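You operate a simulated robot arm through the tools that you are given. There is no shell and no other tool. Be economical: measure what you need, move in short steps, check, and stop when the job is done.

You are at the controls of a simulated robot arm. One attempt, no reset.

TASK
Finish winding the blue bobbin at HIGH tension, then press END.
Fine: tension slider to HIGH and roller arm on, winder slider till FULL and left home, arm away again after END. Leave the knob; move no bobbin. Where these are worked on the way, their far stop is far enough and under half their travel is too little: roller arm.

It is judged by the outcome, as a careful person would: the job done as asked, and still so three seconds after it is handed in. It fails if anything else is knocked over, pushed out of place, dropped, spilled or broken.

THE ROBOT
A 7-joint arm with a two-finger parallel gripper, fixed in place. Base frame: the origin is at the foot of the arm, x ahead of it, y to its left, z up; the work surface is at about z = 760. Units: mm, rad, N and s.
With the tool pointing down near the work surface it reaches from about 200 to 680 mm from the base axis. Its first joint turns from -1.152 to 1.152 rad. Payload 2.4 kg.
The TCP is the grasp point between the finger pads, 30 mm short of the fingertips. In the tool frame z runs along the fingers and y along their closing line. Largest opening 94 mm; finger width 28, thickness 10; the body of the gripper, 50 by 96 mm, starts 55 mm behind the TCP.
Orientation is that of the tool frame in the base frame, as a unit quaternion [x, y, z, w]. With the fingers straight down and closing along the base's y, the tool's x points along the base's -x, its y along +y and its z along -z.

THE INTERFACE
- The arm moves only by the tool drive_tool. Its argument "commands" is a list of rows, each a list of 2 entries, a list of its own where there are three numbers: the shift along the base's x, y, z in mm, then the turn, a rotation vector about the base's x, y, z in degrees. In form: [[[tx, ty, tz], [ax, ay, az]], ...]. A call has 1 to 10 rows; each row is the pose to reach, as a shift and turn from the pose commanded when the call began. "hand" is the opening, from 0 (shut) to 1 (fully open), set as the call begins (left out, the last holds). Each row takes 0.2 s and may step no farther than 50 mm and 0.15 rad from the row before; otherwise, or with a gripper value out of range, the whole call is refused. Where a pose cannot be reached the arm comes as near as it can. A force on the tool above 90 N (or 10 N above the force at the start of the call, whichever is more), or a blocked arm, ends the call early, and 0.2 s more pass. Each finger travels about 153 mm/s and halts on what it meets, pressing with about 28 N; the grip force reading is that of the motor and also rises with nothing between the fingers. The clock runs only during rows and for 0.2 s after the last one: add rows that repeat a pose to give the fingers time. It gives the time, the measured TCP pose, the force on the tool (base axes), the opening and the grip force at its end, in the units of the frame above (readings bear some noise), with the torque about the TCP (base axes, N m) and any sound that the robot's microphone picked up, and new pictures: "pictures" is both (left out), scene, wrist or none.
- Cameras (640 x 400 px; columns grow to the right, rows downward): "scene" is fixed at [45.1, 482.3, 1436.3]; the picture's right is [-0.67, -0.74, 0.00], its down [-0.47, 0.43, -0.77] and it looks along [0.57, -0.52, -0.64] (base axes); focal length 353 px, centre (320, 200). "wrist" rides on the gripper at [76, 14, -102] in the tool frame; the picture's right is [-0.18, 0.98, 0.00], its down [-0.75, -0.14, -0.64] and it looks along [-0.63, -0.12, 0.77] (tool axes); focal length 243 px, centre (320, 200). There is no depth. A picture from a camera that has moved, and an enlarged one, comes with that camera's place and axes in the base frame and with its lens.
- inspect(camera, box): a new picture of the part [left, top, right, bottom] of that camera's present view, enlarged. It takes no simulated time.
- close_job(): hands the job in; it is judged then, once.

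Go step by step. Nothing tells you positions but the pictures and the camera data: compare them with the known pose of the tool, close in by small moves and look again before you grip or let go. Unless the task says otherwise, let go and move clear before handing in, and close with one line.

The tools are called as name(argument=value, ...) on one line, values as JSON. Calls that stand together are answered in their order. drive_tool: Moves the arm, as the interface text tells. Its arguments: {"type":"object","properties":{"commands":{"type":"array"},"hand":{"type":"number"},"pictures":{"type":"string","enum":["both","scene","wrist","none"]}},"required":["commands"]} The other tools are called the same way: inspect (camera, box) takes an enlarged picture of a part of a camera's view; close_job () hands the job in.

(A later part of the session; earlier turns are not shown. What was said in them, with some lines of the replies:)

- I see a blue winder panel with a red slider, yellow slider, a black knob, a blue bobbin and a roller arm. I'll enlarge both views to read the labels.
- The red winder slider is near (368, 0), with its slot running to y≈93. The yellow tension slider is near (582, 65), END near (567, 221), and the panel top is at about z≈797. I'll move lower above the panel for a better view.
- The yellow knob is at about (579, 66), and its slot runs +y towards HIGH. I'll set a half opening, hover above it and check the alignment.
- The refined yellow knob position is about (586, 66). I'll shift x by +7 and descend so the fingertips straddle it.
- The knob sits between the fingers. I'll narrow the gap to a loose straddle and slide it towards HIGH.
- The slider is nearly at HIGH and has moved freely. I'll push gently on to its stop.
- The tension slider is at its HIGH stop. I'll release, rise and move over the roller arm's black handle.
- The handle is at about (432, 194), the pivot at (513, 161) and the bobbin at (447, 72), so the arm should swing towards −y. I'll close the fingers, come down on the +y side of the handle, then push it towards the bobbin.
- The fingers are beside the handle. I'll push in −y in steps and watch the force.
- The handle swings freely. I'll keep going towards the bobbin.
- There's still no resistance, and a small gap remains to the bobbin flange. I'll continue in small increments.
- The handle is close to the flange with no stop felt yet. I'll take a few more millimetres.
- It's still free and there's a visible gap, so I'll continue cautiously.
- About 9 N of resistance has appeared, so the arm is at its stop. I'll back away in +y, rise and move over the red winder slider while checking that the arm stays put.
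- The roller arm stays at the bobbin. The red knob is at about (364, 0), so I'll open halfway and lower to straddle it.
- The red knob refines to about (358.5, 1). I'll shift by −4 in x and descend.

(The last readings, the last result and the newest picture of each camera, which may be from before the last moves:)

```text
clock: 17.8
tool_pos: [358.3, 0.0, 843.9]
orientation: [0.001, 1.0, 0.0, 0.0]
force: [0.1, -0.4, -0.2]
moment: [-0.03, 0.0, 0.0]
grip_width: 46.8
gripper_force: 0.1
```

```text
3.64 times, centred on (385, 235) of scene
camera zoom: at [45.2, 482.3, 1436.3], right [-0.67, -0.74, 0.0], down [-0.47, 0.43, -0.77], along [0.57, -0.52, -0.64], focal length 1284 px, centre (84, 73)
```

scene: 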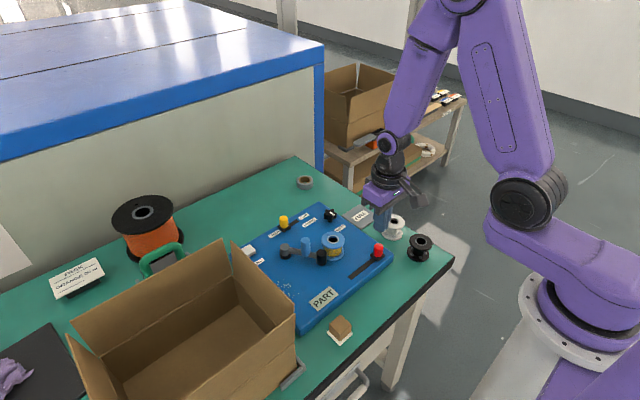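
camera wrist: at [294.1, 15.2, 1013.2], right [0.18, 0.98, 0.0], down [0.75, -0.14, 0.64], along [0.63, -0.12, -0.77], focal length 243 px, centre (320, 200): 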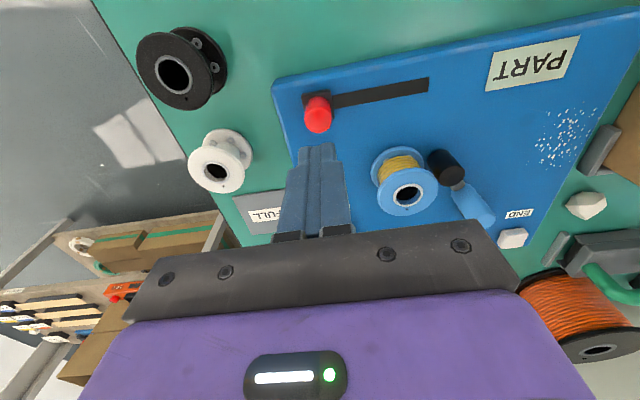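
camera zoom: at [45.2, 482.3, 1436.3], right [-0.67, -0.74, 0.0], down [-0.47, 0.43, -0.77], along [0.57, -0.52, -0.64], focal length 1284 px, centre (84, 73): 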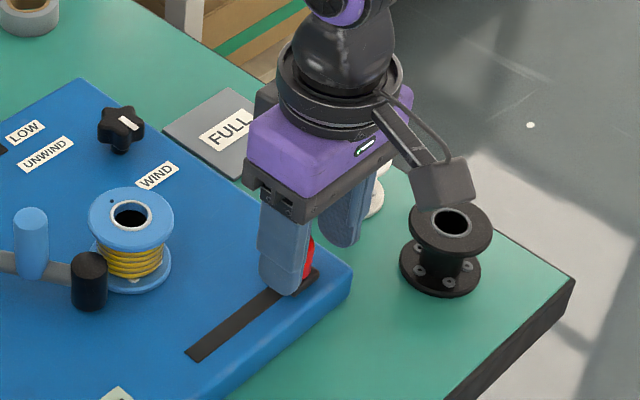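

The knob is well centred. I'll narrow the gap and slide the winder along its slot, listening and watching the FULL plate.

drive_tool(commands=[[[0, 0, 0], [0, 0, 0]], [[0, 10, 0], [0, 0, 0]], [[0, 20, 0], [0, 0, 0]], [[0, 30, 0], [0, 0, 0]], [[0, 40, 0], [0, 0, 0]], [[0, 50, 0], [0, 0, 0]], [[0, 60, 0], [0, 0, 0]], [[0, 70, 0], [0, 0, 0]], [[0, 76, 0], [0, 0, 0]]], hand=0.24)

inspect(camera="scene", box=[275, 180, 455, 310])

inspect(camera="wrist", box=[200, 0, 460, 240])

```text
clock: 19.8
tool_pos: [357.2, 76.1, 845.8]
orientation: [-0.001, 1.0, 0.0, 0.0]
force: [-0.3, -0.9, -1.1]
moment: [-0.05, 0.01, 0.02]
grip_width: 23.0
gripper_force: 0.8
camera wrist: at [281.1, 90.6, 948.4], right [0.18, 0.98, 0.0], down [0.75, -0.14, 0.64], along [0.63, -0.12, -0.77], focal length 243 px, centre (320, 200)
```

scene: 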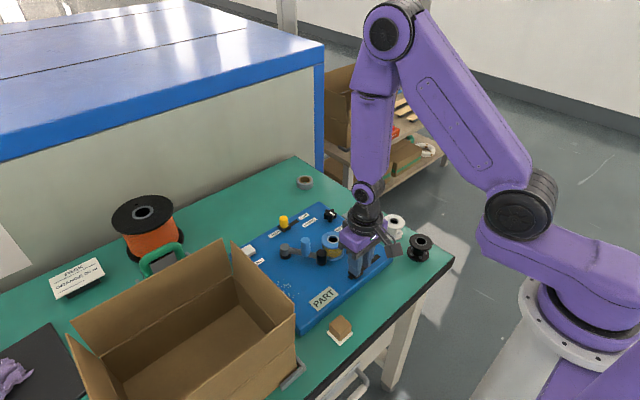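
wrist: 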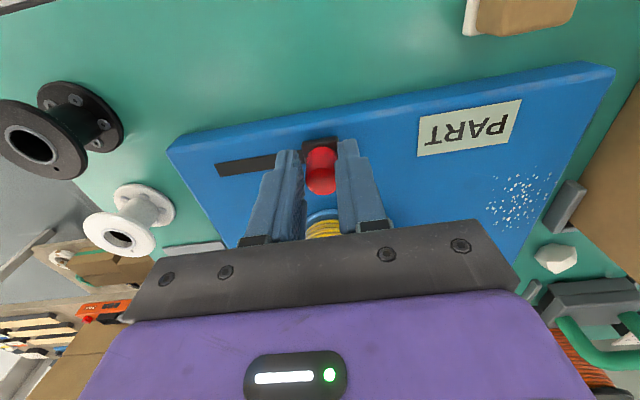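

```text
3.08 times, centred on (365, 245) of scene
camera zoom: at [45.1, 482.3, 1436.3], right [-0.67, -0.74, 0.0], down [-0.47, 0.43, -0.77], along [0.57, -0.52, -0.64], focal length 1087 px, centre (182, 62)
```

zoom: 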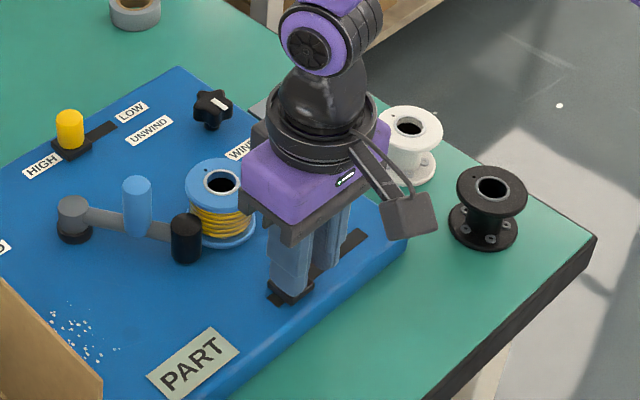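

```text
1.67 times, centred on (330, 120) of wrist
camera zoom: at [281.1, 90.6, 948.4], right [0.18, 0.98, 0.0], down [0.75, -0.14, 0.64], along [0.63, -0.12, -0.77], focal length 404 px, centre (303, 333)
```

zoom: 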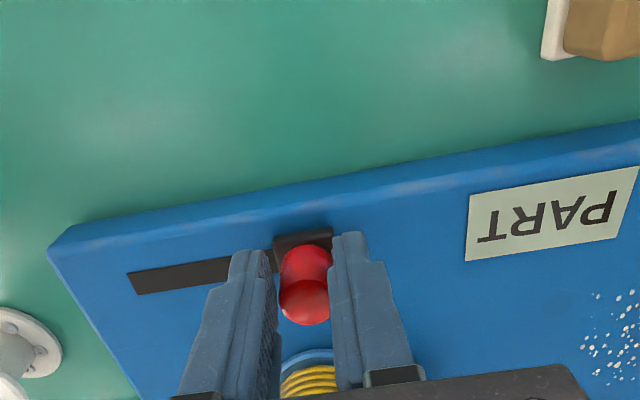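

The slider is at about the far end. I'll push gently to the stop and dwell to see whether the winding progresses.

drive_tool(commands=[[[0, 4, 0], [0, 0, 0]], [[0, 8, 0], [0, 0, 0]], [[0, 8, 0], [0, 0, 0]], [[0, 8, 0], [0, 0, 0]], [[0, 8, 0], [0, 0, 0]]])

inspect(camera="wrist", box=[100, 100, 400, 260])

inspect(camera="scene", box=[275, 180, 455, 310])

```text
clock: 21.0
tool_pos: [357.7, 86.0, 844.4]
orientation: [0.0, 1.0, 0.001, 0.0]
force: [0.1, 0.5, 0.9]
moment: [0.0, -0.01, 0.02]
grip_width: 23.1
gripper_force: 0.6
camera wrist: at [281.0, 99.6, 947.7], right [0.18, 0.98, 0.0], down [0.75, -0.14, 0.64], along [0.63, -0.12, -0.77], focal length 243 px, centre (320, 200)
```

scene: 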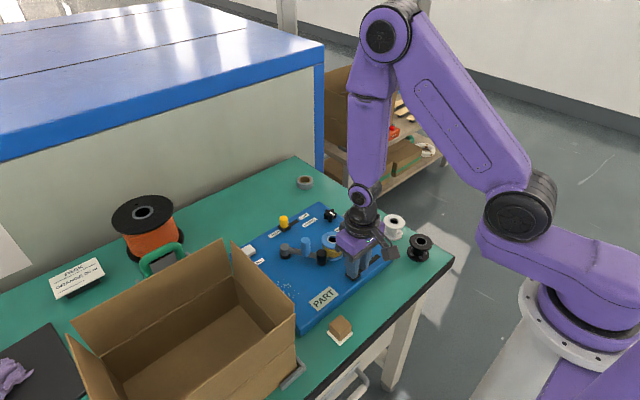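
wrist: 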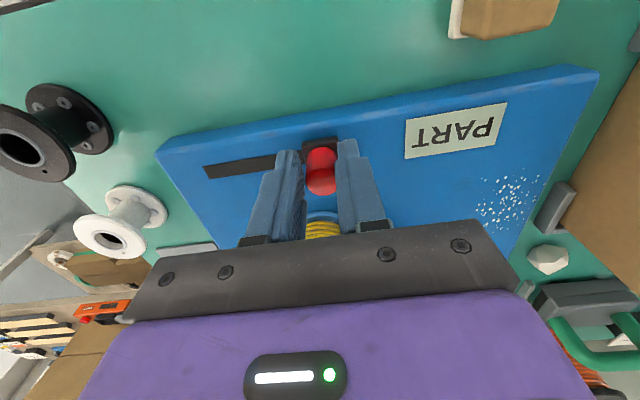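

```text
2.13 times, centred on (250, 180) of wrist
camera zoom: at [281.0, 99.6, 947.7], right [0.18, 0.98, 0.0], down [0.75, -0.14, 0.64], along [0.63, -0.12, -0.77], focal length 518 px, centre (469, 243)
```

zoom: 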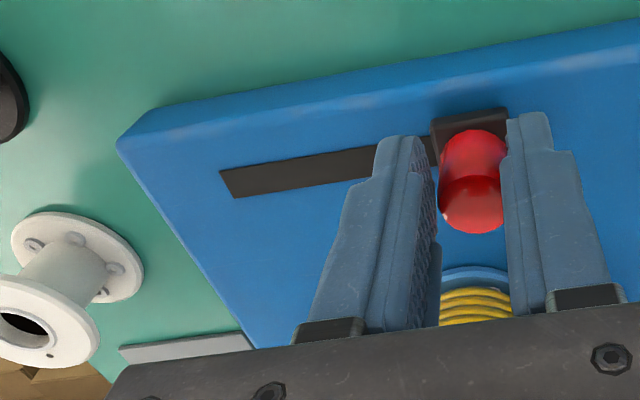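

```text
3.08 times, centred on (365, 245) of scene
camera zoom: at [45.2, 482.3, 1436.3], right [-0.67, -0.74, 0.0], down [-0.47, 0.43, -0.77], along [0.57, -0.52, -0.64], focal length 1087 px, centre (182, 62)
```

zoom: 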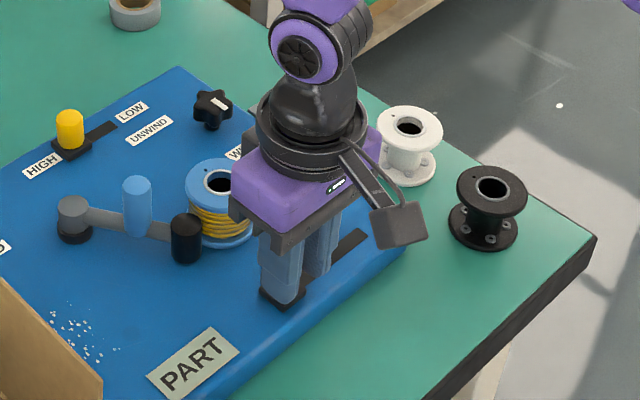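

No stop has been felt yet at y=86, so I'll push a few millimetres further and dwell.

drive_tool(commands=[[[0, 3, 0], [0, 0, 0]], [[0, 6, 0], [0, 0, 0]], [[0, 8, 0], [0, 0, 0]], [[0, 8, 0], [0, 0, 0]]], pictures="wrist")

inspect(camera="scene", box=[275, 180, 455, 310])

```text
clock: 22.0
tool_pos: [357.3, 93.3, 845.6]
orientation: [0.0, 1.0, 0.0, 0.0]
force: [1.9, -8.5, 0.7]
moment: [-0.27, -0.1, -0.05]
grip_width: 27.3
gripper_force: 4.2
camera wrist: at [280.3, 106.6, 947.5], right [0.19, 0.98, 0.0], down [0.75, -0.14, 0.64], along [0.63, -0.12, -0.77], focal length 243 px, centre (320, 200)
```

wrist: 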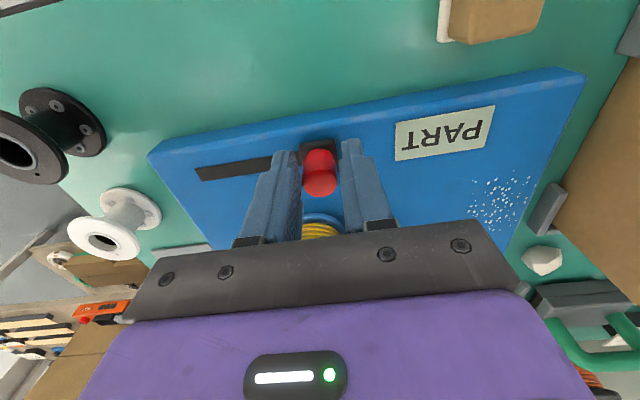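

```text
3.08 times, centred on (365, 245) of scene
camera zoom: at [45.2, 482.1, 1436.4], right [-0.67, -0.74, 0.0], down [-0.47, 0.43, -0.77], along [0.57, -0.52, -0.64], focal length 1087 px, centre (182, 62)
```

zoom: 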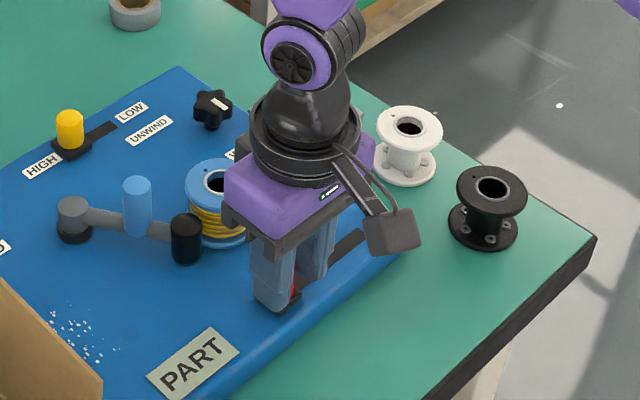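

The slider is at its far stop. I'll bring it back home, then look at FULL and the bobbin.

drive_tool(commands=[[[0, -10, 0], [0, 0, 0]], [[0, -21, 0], [0, 0, 0]], [[0, -32, 0], [0, 0, 0]], [[0, -43, 0], [0, 0, 0]], [[0, -54, 0], [0, 0, 0]], [[0, -65, 0], [0, 0, 0]], [[0, -76, 0], [0, 0, 0]], [[0, -86, 0], [0, 0, 0]], [[0, -94, 0], [0, 0, 0]], [[0, -99, 0], [0, 0, 0]]])

inspect(camera="scene", box=[275, 180, 455, 310])

inspect(camera="wrist", box=[200, 80, 460, 260])

```text
clock: 24.2
tool_pos: [357.3, -3.8, 844.5]
orientation: [-0.003, 1.0, 0.001, 0.0]
force: [1.8, 15.1, -4.9]
moment: [0.36, -0.07, 0.12]
grip_width: 31.3
gripper_force: 7.6
camera wrist: at [280.9, 9.7, 947.4], right [0.18, 0.98, 0.0], down [0.75, -0.14, 0.64], along [0.63, -0.12, -0.77], focal length 243 px, centre (320, 200)
```

scene: 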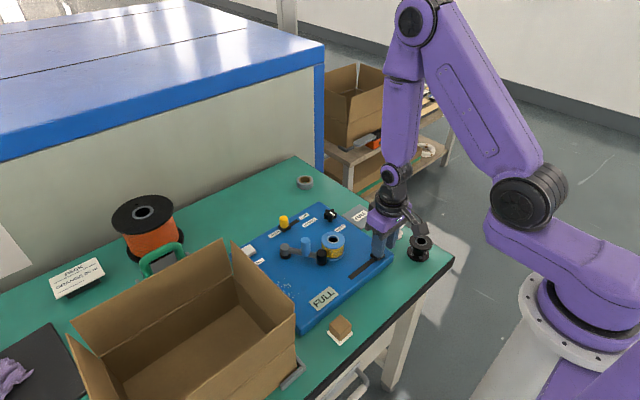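
wrist: 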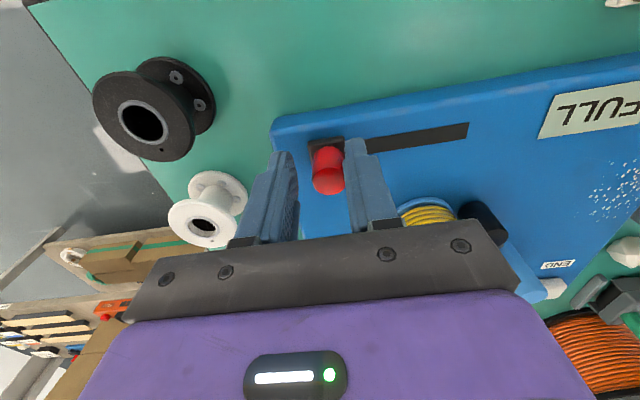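

```text
3.08 times, centred on (365, 245) of scene
camera zoom: at [45.2, 482.7, 1436.2], right [-0.67, -0.74, 0.0], down [-0.47, 0.43, -0.77], along [0.57, -0.52, -0.64], focal length 1087 px, centre (182, 62)
```

zoom: 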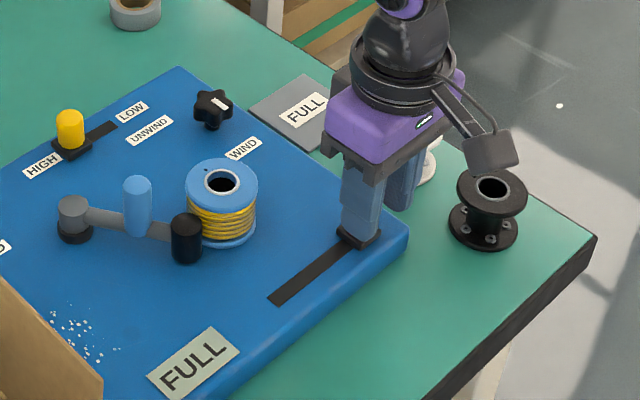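

```text
2.22 times, centred on (330, 170) of wrist
camera zoom: at [280.9, 9.7, 947.4], right [0.18, 0.98, 0.0], down [0.75, -0.14, 0.64], along [0.63, -0.12, -0.77], focal length 539 px, centre (298, 267)
```

zoom: 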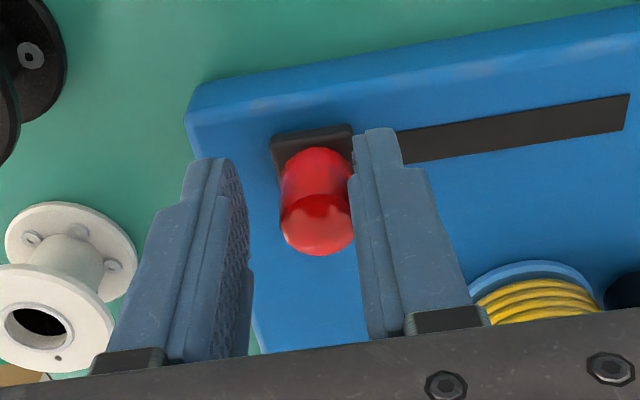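

The display now reads FULL and the slider is against its home stop. I'll open, rise and travel towards the END button.

drive_tool(commands=[[[0, 4, 0], [0, 0, 0]], [[0, 4, 0], [0, 0, 0]], [[0, 4, 40], [0, 0, 0]], [[0, 4, 85], [0, 0, 0]], [[30, 38, 90], [0, 0, 0]], [[60, 72, 90], [0, 0, 0]], [[90, 106, 90], [0, 0, 0]], [[120, 140, 90], [0, 0, 0]], [[150, 174, 90], [0, 0, 0]], [[175, 205, 90], [0, 0, 0]]], hand=0.5)

inspect(camera="scene", box=[275, 180, 455, 310])

inspect(camera="wrist", box=[220, 60, 460, 230])

```text
clock: 26.4
tool_pos: [531.7, 200.6, 932.3]
orientation: [0.0, 1.0, 0.0, 0.0]
force: [-0.4, 0.2, 0.1]
moment: [0.0, 0.01, -0.01]
grip_width: 47.1
gripper_force: 0.0
camera wrist: at [455.6, 215.0, 1034.6], right [0.18, 0.98, 0.0], down [0.75, -0.14, 0.64], along [0.63, -0.12, -0.77], focal length 243 px, centre (320, 200)
```

scene: 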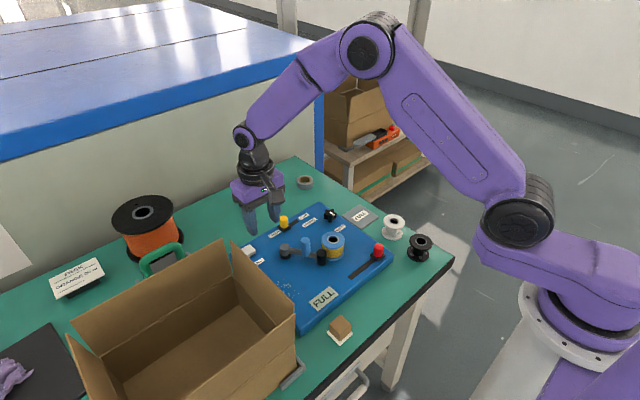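
wrist: 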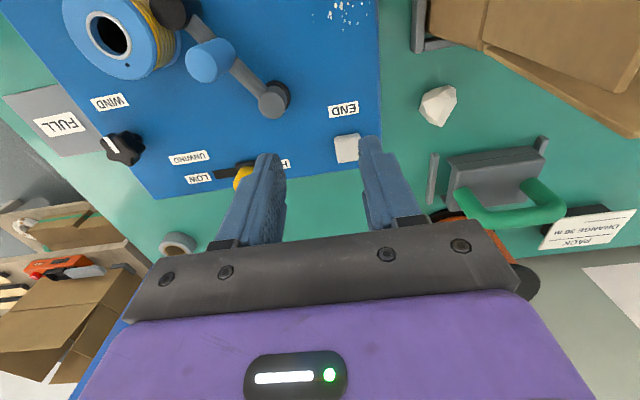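

```text
3.08 times, centred on (365, 245) of scene
camera zoom: at [45.1, 482.3, 1436.3], right [-0.67, -0.74, 0.0], down [-0.47, 0.43, -0.77], along [0.57, -0.52, -0.64], focal length 1087 px, centre (182, 62)
```

zoom: 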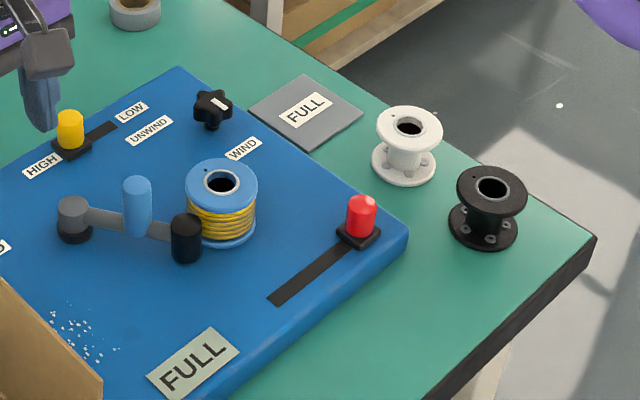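

```text
2.35 times, centred on (340, 145) of wrist
camera zoom: at [455.6, 215.0, 1034.6], right [0.18, 0.98, 0.0], down [0.75, -0.14, 0.64], along [0.63, -0.12, -0.77], focal length 571 px, centre (273, 329)
```

zoom: 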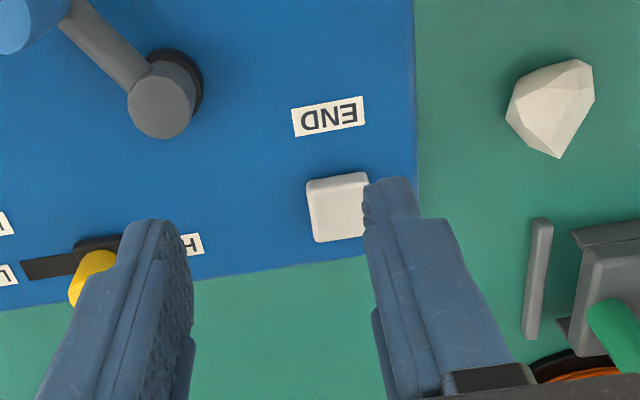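

The winder slider is home and the display reads FULL. END is at about (576, 220), so I'll close the fingers and hover above it.

drive_tool(commands=[[[20, 8, -15], [0, 0, 0]], [[44, 19, -35], [0, 0, 0]], [[44, 19, -60], [0, 0, 0]], [[44, 19, -60], [0, 0, 0]]], hand=0, pictures="none")

inspect(camera="scene", box=[215, 190, 325, 290])

inspect(camera="wrist", box=[220, 60, 460, 230])

```text
clock: 27.4
tool_pos: [576.2, 216.1, 873.2]
orientation: [0.0, 1.0, 0.001, 0.0]
force: [-0.8, -0.3, -0.5]
moment: [0.02, 0.01, 0.0]
grip_width: 0.2
gripper_force: 28.3
```

```text
4.00 times, centred on (270, 240) of scene
camera zoom: at [45.2, 482.3, 1436.3], right [-0.67, -0.74, 0.0], down [-0.47, 0.43, -0.77], along [0.57, -0.52, -0.64], focal length 1413 px, centre (520, 40)
```

zoom: 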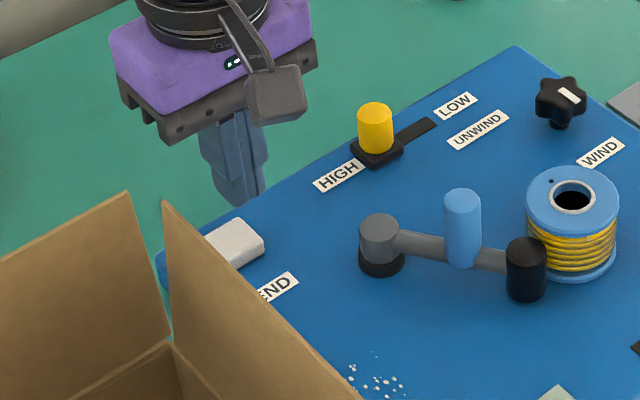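

```text
2.35 times, centred on (340, 145) of wrist
camera zoom: at [498.5, 229.9, 976.9], right [0.18, 0.98, 0.0], down [0.75, -0.14, 0.64], along [0.63, -0.12, -0.77], focal length 571 px, centre (273, 329)
```

zoom: 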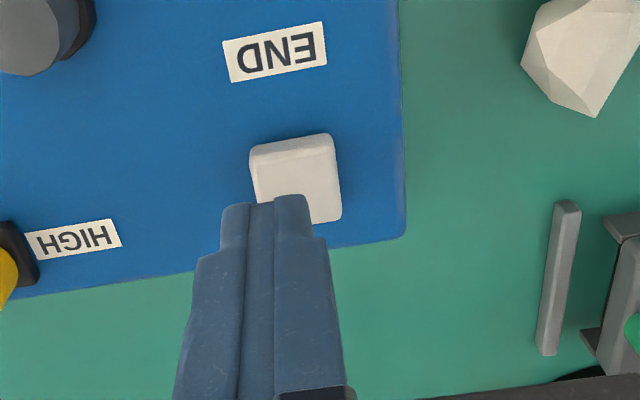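

The button is centred at about (576, 221). I'll shift +5 in y and press down in small steps.

drive_tool(commands=[[[0, 5, -10], [0, 0, 0]], [[0, 5, -20], [0, 0, 0]], [[0, 5, -26], [0, 0, 0]], [[0, 5, -29], [0, 0, 0]], [[0, 5, -32], [0, 0, 0]], [[0, 5, -35], [0, 0, 0]]])

inspect(camera="scene", box=[215, 190, 375, 320])

```text
clock: 28.8
tool_pos: [576.1, 222.4, 839.9]
orientation: [0.0, 1.0, 0.0, 0.0]
force: [0.4, 0.5, -0.4]
moment: [-0.01, 0.0, -0.01]
grip_width: 0.0
gripper_force: 27.9
camera wrist: at [499.5, 236.6, 942.5], right [0.18, 0.98, 0.0], down [0.75, -0.14, 0.64], along [0.63, -0.12, -0.77], focal length 243 px, centre (320, 200)
```

scene: 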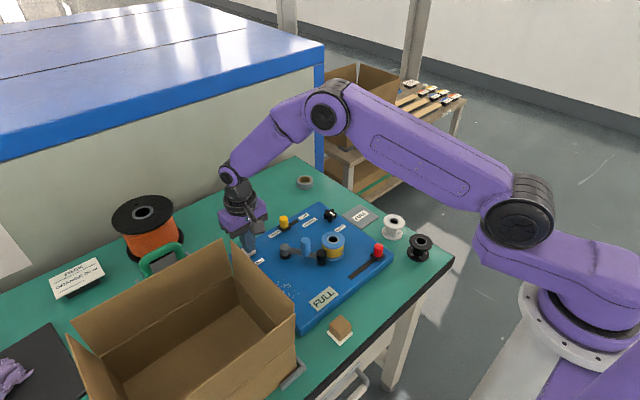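
wrist: 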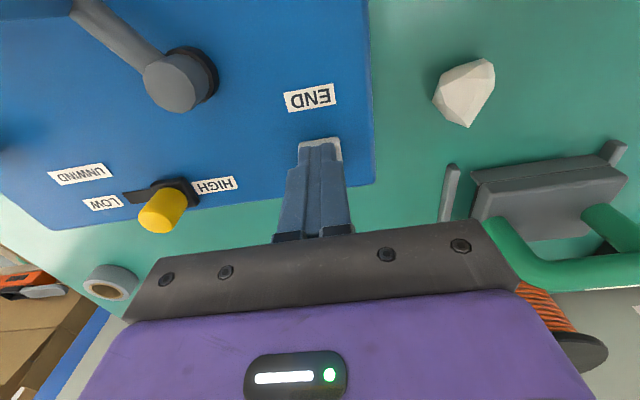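

```text
3.08 times, centred on (295, 255) of scene
camera zoom: at [45.1, 482.3, 1436.3], right [-0.67, -0.74, 0.0], down [-0.47, 0.43, -0.77], along [0.57, -0.52, -0.64], focal length 1087 px, centre (397, 31)
```

zoom: 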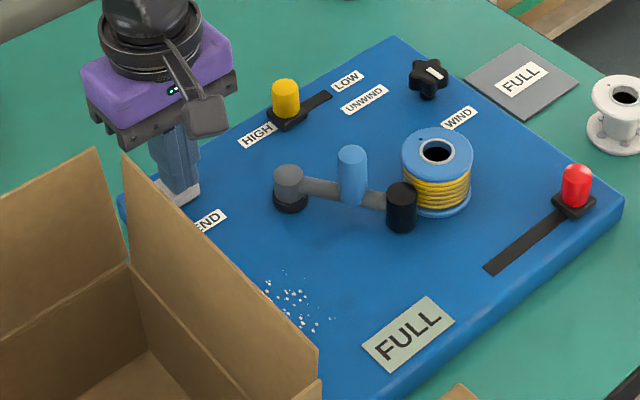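

There's no contact yet. I'll keep descending in 2 mm steps.

drive_tool(commands=[[[0, 0, -2], [0, 0, 0]], [[0, 0, -4], [0, 0, 0]], [[0, 0, -6], [0, 0, 0]], [[0, 0, -7], [0, 0, 0]]])

inspect(camera="scene", box=[215, 190, 375, 320])

```text
clock: 29.8
tool_pos: [575.6, 220.9, 833.3]
orientation: [0.0, 1.0, -0.001, 0.0]
force: [-0.4, 0.4, 0.0]
moment: [0.01, 0.02, -0.01]
grip_width: 0.0
gripper_force: 28.9
camera wrist: at [499.3, 236.4, 935.7], right [0.18, 0.98, 0.0], down [0.75, -0.14, 0.64], along [0.63, -0.12, -0.77], focal length 243 px, centre (320, 200)
```

scene: 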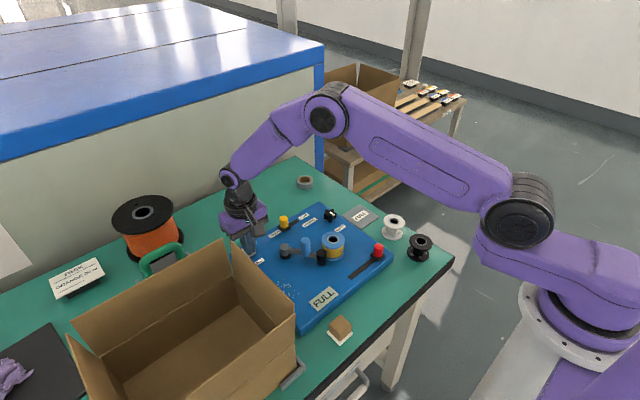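
wrist: 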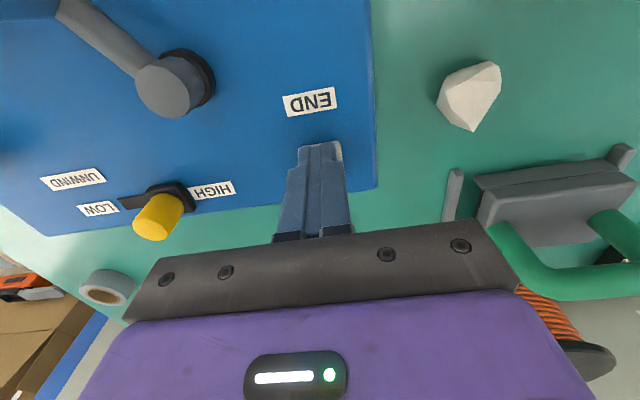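

```text
3.08 times, centred on (295, 255) of scene
camera zoom: at [45.1, 482.3, 1436.3], right [-0.67, -0.74, 0.0], down [-0.47, 0.43, -0.77], along [0.57, -0.52, -0.64], focal length 1087 px, centre (397, 31)
```

zoom: 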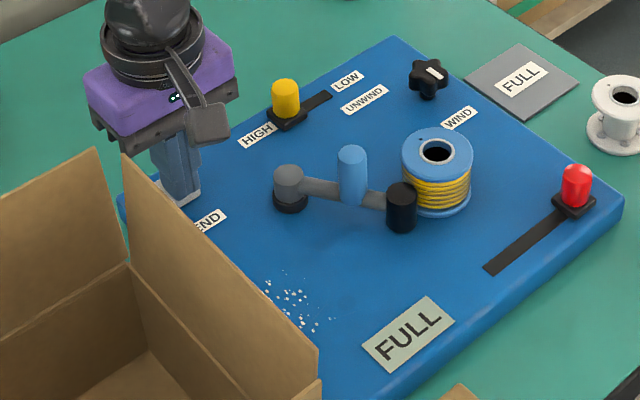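

There's still no force with the tips at z≈803, so I'll continue slowly until contact.

drive_tool(commands=[[[0, 0, -2], [0, 0, 0]], [[0, 0, -4], [0, 0, 0]], [[0, 0, -6], [0, 0, 0]], [[0, 0, -8], [0, 0, 0]]])

inspect(camera="scene", box=[215, 190, 375, 320])

```text
clock: 30.8
tool_pos: [574.8, 222.1, 825.8]
orientation: [-0.001, 1.0, 0.001, -0.001]
force: [-3.5, -1.2, 15.2]
moment: [-0.07, 0.1, -0.01]
grip_width: 0.0
gripper_force: 28.2
heard: click
camera wrist: at [499.3, 236.3, 928.5], right [0.18, 0.98, 0.0], down [0.75, -0.14, 0.64], along [0.63, -0.12, -0.77], focal length 243 px, centre (320, 200)
```

scene: 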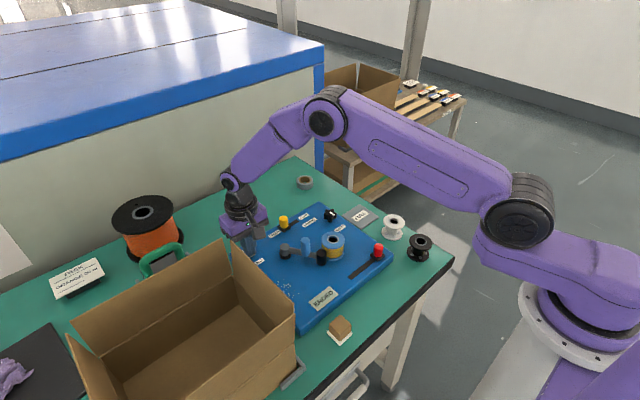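
wrist: 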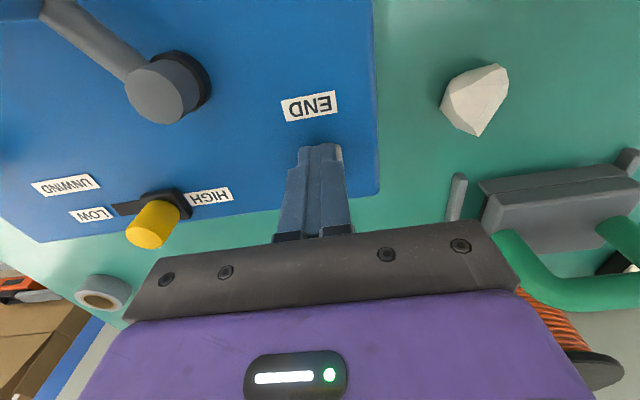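

```text
3.08 times, centred on (295, 255) of scene
camera zoom: at [44.7, 482.1, 1436.4], right [-0.67, -0.74, 0.0], down [-0.47, 0.43, -0.77], along [0.57, -0.52, -0.64], focal length 1087 px, centre (397, 31)
```

zoom: 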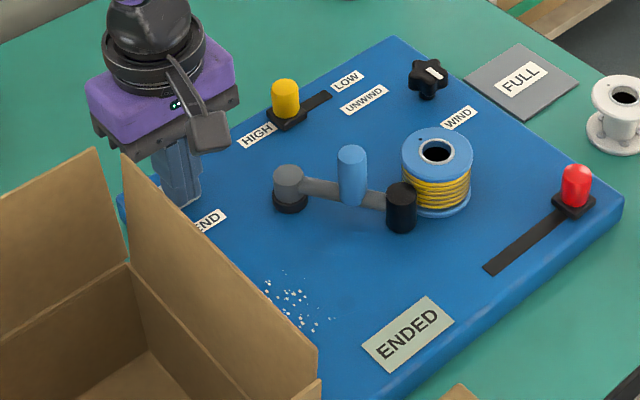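

There was a click and the display reads ENDED. I'll rise and move between the bobbin and the roller to plan swinging the arm back.

drive_tool(commands=[[[0, 0, 40], [0, 0, 0]], [[0, 0, 85], [0, 0, 0]], [[-30, -30, 105], [0, 0, 0]], [[-60, -60, 105], [0, 0, 0]], [[-90, -85, 105], [0, 0, 0]], [[-95, -112, 100], [0, 0, 0]], [[-95, -112, 100], [0, 0, 0]]])

inspect(camera="wrist", box=[220, 30, 460, 230])

inspect(camera="scene", box=[235, 170, 375, 290])

```text
clock: 32.4
tool_pos: [482.6, 110.3, 924.0]
orientation: [0.0, 1.0, -0.001, 0.001]
force: [-0.3, 0.2, 0.1]
moment: [-0.01, -0.02, 0.04]
grip_width: 0.0
gripper_force: 27.8
camera wrist: at [404.8, 125.7, 1026.7], right [0.18, 0.98, 0.0], down [0.75, -0.14, 0.64], along [0.63, -0.12, -0.77], focal length 243 px, centre (320, 200)
```

scene: 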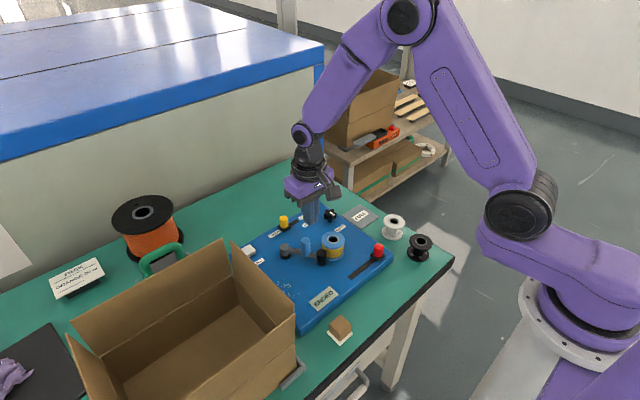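
wrist: 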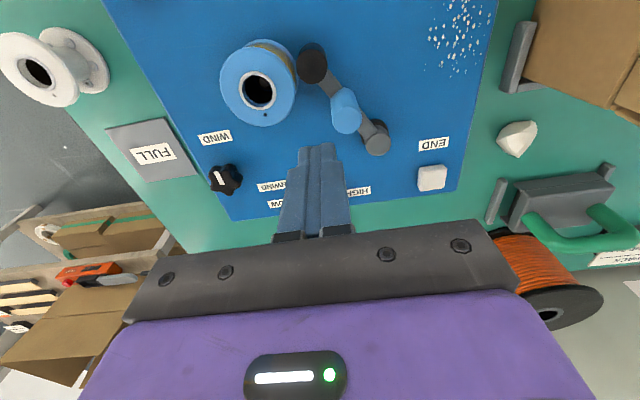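

```text
2.00 times, centred on (340, 130) of wrist
camera zoom: at [404.8, 125.7, 1026.7], right [0.18, 0.98, 0.0], down [0.75, -0.14, 0.64], along [0.63, -0.12, -0.77], focal length 485 px, centre (280, 340)
```

zoom: 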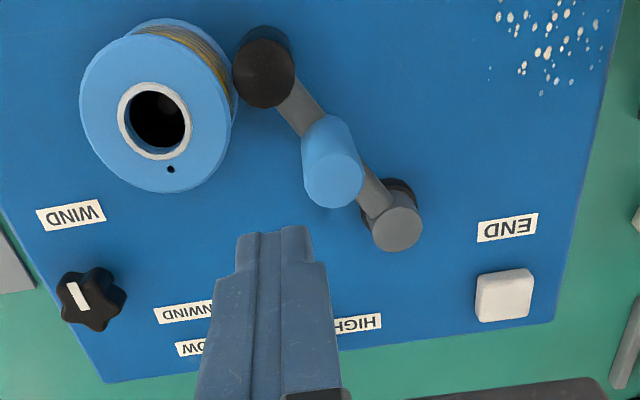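

```text
3.33 times, centred on (305, 230) of scene
camera zoom: at [45.2, 482.3, 1436.3], right [-0.67, -0.74, 0.0], down [-0.47, 0.43, -0.77], along [0.57, -0.52, -0.64], focal length 1178 px, centre (370, 100)
```

zoom: 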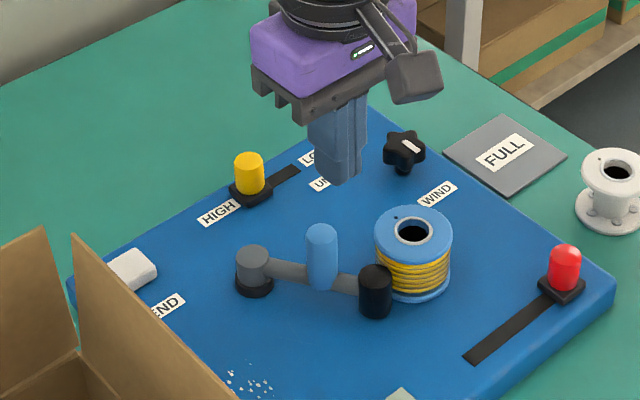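

The roller is at about (477, 132), the handle at (440, 113) and the bobbin at (447, 72). I'll lower the closed fingers at about (487, 106), just on the −y side of the roller.

drive_tool(commands=[[[5, -5, -10], [0, 0, 0]], [[5, -5, -35], [0, 0, 0]], [[5, -5, -55], [0, 0, 0]], [[5, -5, -75], [0, 0, 0]], [[5, -5, -75], [0, 0, 0]]])

inspect(camera="wrist", box=[220, 30, 460, 230])

inspect(camera="scene", box=[235, 170, 375, 290])

```text
clock: 33.6
tool_pos: [487.5, 106.1, 848.7]
orientation: [0.0, 1.0, 0.0, 0.001]
force: [-0.5, -0.3, -1.0]
moment: [-0.01, -0.03, -0.01]
grip_width: 0.0
gripper_force: 28.3
camera wrist: at [410.6, 119.8, 952.6], right [0.18, 0.98, 0.0], down [0.75, -0.14, 0.64], along [0.63, -0.12, -0.77], focal length 243 px, centre (320, 200)
```

scene: 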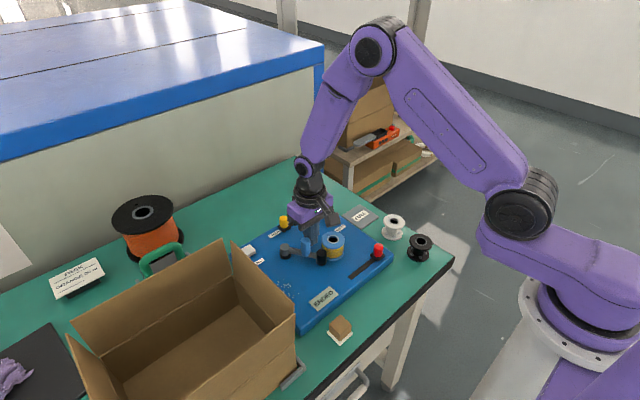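
wrist: 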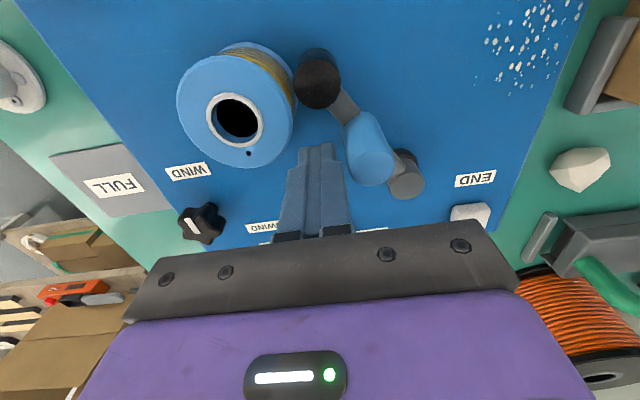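

```text
2.00 times, centred on (340, 130) of wrist
camera zoom: at [410.6, 119.8, 952.6], right [0.18, 0.98, 0.0], down [0.75, -0.14, 0.64], along [0.63, -0.12, -0.77], focal length 485 px, centre (280, 340)
```

zoom: 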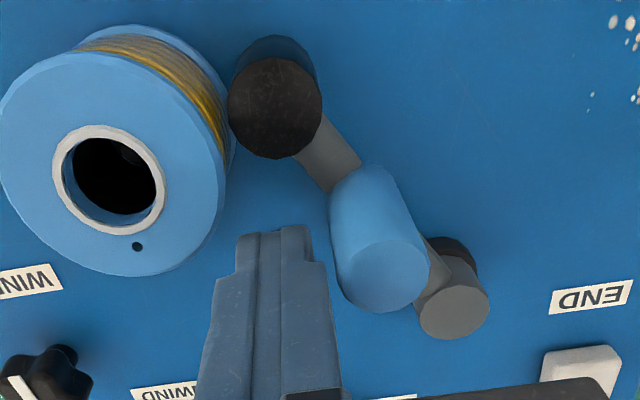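

```text
3.33 times, centred on (305, 230) of scene
camera zoom: at [45.2, 482.3, 1436.3], right [-0.67, -0.74, 0.0], down [-0.47, 0.43, -0.77], along [0.57, -0.52, -0.64], focal length 1178 px, centre (370, 100)
```

zoom: 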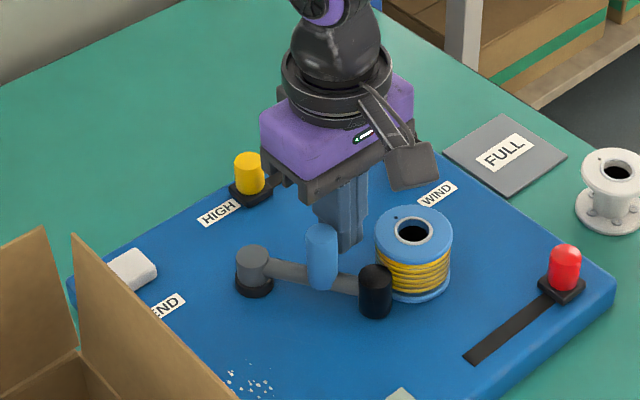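

The fingers are clear of the bobbin and beside the roller. I'll push +y, drifting slightly −x along the arc.

drive_tool(commands=[[[-1, 5, 0], [0, 0, 0]], [[-3, 11, 0], [0, 0, 0]], [[-6, 18, 0], [0, 0, 0]], [[-9, 25, 0], [0, 0, 0]], [[-12, 32, 0], [0, 0, 0]], [[-14, 39, 0], [0, 0, 0]], [[-15, 45, 0], [0, 0, 0]]])

inspect(camera="wrist", box=[220, 30, 460, 230])

inspect(camera="scene", box=[235, 170, 375, 290])

```text
clock: 35.2
tool_pos: [470.5, 152.1, 849.2]
orientation: [-0.001, 1.0, 0.0, -0.001]
force: [1.4, -0.9, 0.0]
moment: [0.06, -0.01, 0.0]
grip_width: 0.0
gripper_force: 27.7
camera wrist: at [394.1, 165.2, 952.5], right [0.18, 0.98, 0.0], down [0.75, -0.14, 0.64], along [0.63, -0.12, -0.77], focal length 243 px, centre (320, 200)
```

scene: 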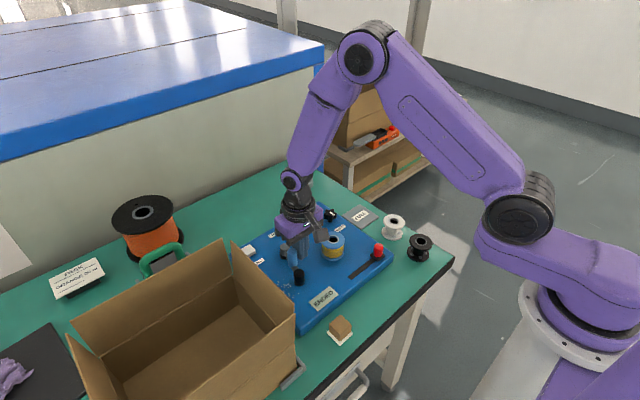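
wrist: 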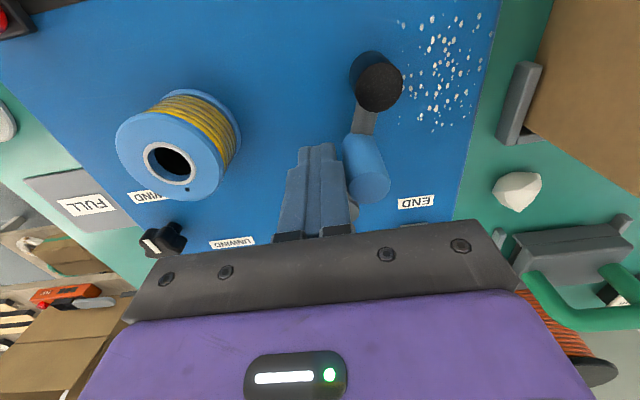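

```text
2.00 times, centred on (340, 130) of wrist
camera zoom: at [394.1, 165.2, 952.5], right [0.18, 0.98, 0.0], down [0.75, -0.14, 0.64], along [0.63, -0.12, -0.77], focal length 485 px, centre (280, 340)
```

zoom: 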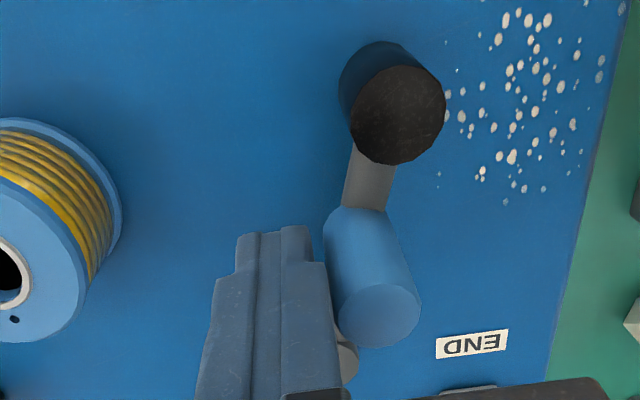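

```text
3.33 times, centred on (305, 230) of scene
camera zoom: at [45.2, 482.3, 1436.3], right [-0.67, -0.74, 0.0], down [-0.47, 0.43, -0.77], along [0.57, -0.52, -0.64], focal length 1178 px, centre (370, 100)
```

zoom: 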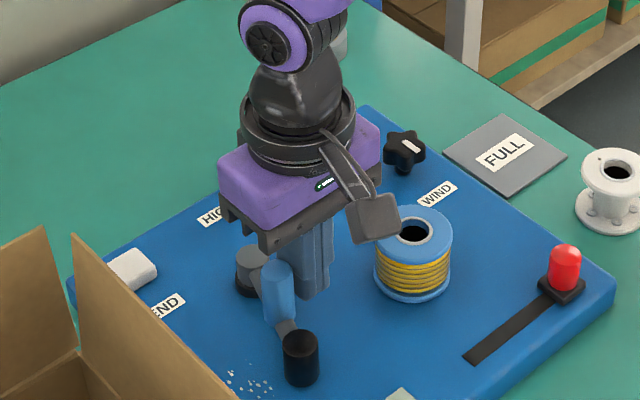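

The arm is nearly back. I'll push the last few millimetres to its home stop.

drive_tool(commands=[[[0, 3, 0], [0, 0, 0]], [[0, 6, 0], [0, 0, 0]], [[0, 9, 0], [0, 0, 0]]], pictures="none")

inspect(camera="wrist", box=[220, 30, 460, 230])

```text
clock: 36.0
tool_pos: [471.4, 156.3, 849.7]
orientation: [0.002, 1.0, -0.001, -0.002]
force: [0.7, -16.7, -4.5]
moment: [0.02, 0.04, 0.0]
grip_width: 0.0
gripper_force: 28.0
```

```text
2.00 times, centred on (340, 130) of wrist
camera zoom: at [394.7, 170.7, 952.6], right [0.19, 0.98, 0.0], down [0.76, -0.14, 0.64], along [0.63, -0.12, -0.77], focal length 485 px, centre (280, 340)
```

zoom: 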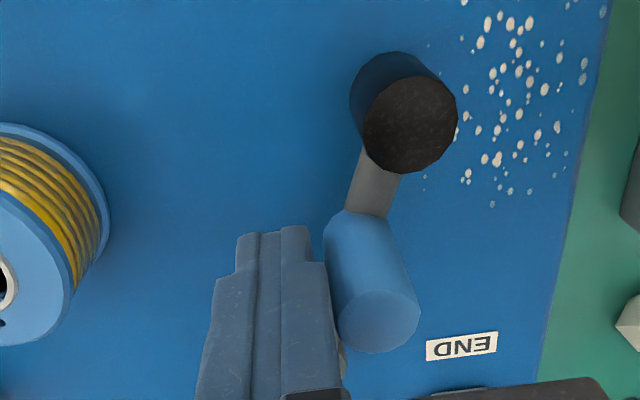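

The arm is against its home stop at about 17 N. I'll back off, rise clear and check everything.

drive_tool(commands=[[[0, -6, 0], [0, 0, 0]], [[0, -12, 5], [0, 0, 0]], [[0, -12, 50], [0, 0, 0]], [[0, -12, 95], [0, 0, 0]], [[-20, -40, 130], [0, 0, 0]], [[-40, -70, 165], [0, 0, 0]], [[-60, -100, 195], [0, 0, 0]], [[-80, -130, 225], [0, 0, 0]], [[-80, -130, 225], [0, 0, 0]]])

inspect(camera="scene", box=[235, 170, 455, 330])

```text
refused: row 6 steps farther than a row can; nothing moved
```

```text
2.50 times, centred on (345, 250) of scene
camera zoom: at [45.3, 481.9, 1436.5], right [-0.67, -0.74, 0.0], down [-0.47, 0.43, -0.77], along [0.57, -0.52, -0.64], focal length 883 px, centre (258, 75)
```

zoom: 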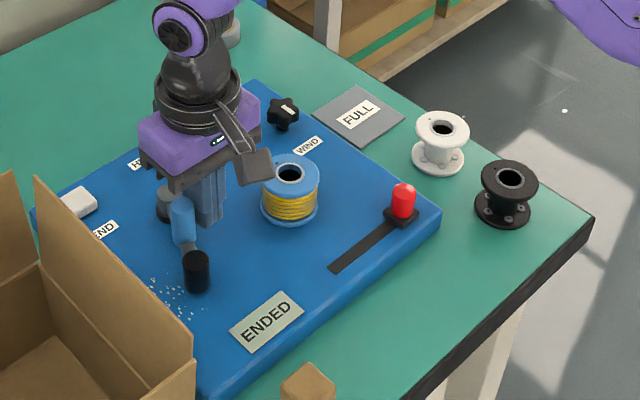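

That call was refused because one step was too long. I'll repeat it with smaller steps.

drive_tool(commands=[[[0, -6, 0], [0, 0, 0]], [[0, -12, 5], [0, 0, 0]], [[0, -12, 50], [0, 0, 0]], [[0, -12, 95], [0, 0, 0]], [[-15, -35, 125], [0, 0, 0]], [[-30, -60, 155], [0, 0, 0]], [[-45, -85, 185], [0, 0, 0]], [[-60, -110, 215], [0, 0, 0]], [[-60, -110, 215], [0, 0, 0]]])

inspect(camera="scene", box=[235, 170, 455, 330])

```text
clock: 38.0
tool_pos: [412.7, 46.6, 1064.6]
orientation: [0.0, 1.0, 0.0, 0.0]
force: [0.1, 0.5, -0.3]
moment: [0.0, 0.0, -0.02]
grip_width: 0.3
gripper_force: 28.3
camera wrist: at [336.5, 60.6, 1167.6], right [0.18, 0.98, 0.0], down [0.75, -0.14, 0.64], along [0.63, -0.12, -0.77], focal length 243 px, centre (320, 200)
```

scene: 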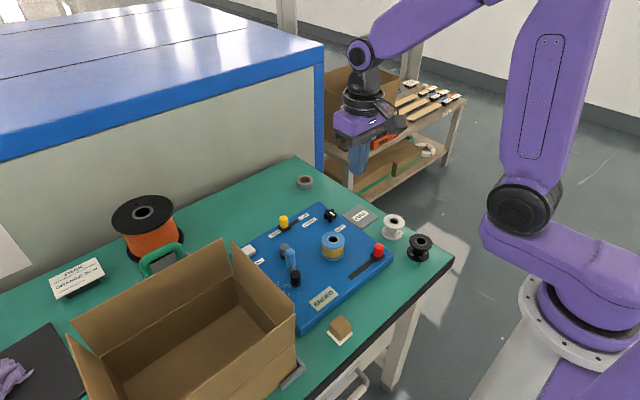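
wrist: 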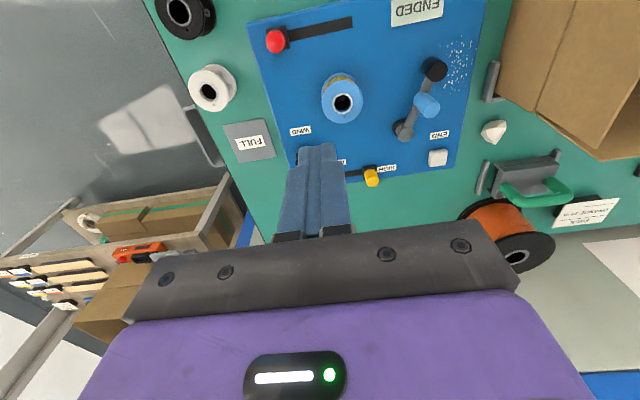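

```text
2.50 times, centred on (345, 250) of scene
camera zoom: at [45.1, 482.3, 1436.3], right [-0.67, -0.74, 0.0], down [-0.47, 0.43, -0.77], along [0.57, -0.52, -0.64], focal length 883 px, centre (258, 75)
```

zoom: 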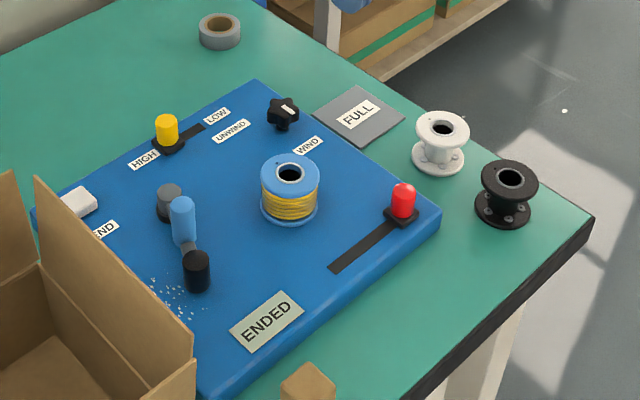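

The display reads ENDED, tension is at HIGH, the winder slider is home, the roller arm is away, and the knob and bobbins haven't moved. The gripper is clear, so I'm handing in.

close_job()

```text
The job is handed in.
```

The blue bobbin is wound to FULL at HIGH tension and END is pressed (the display reads ENDED); the winder slider is home, the roller arm is away again, and the knob and bobbins were left where they were.
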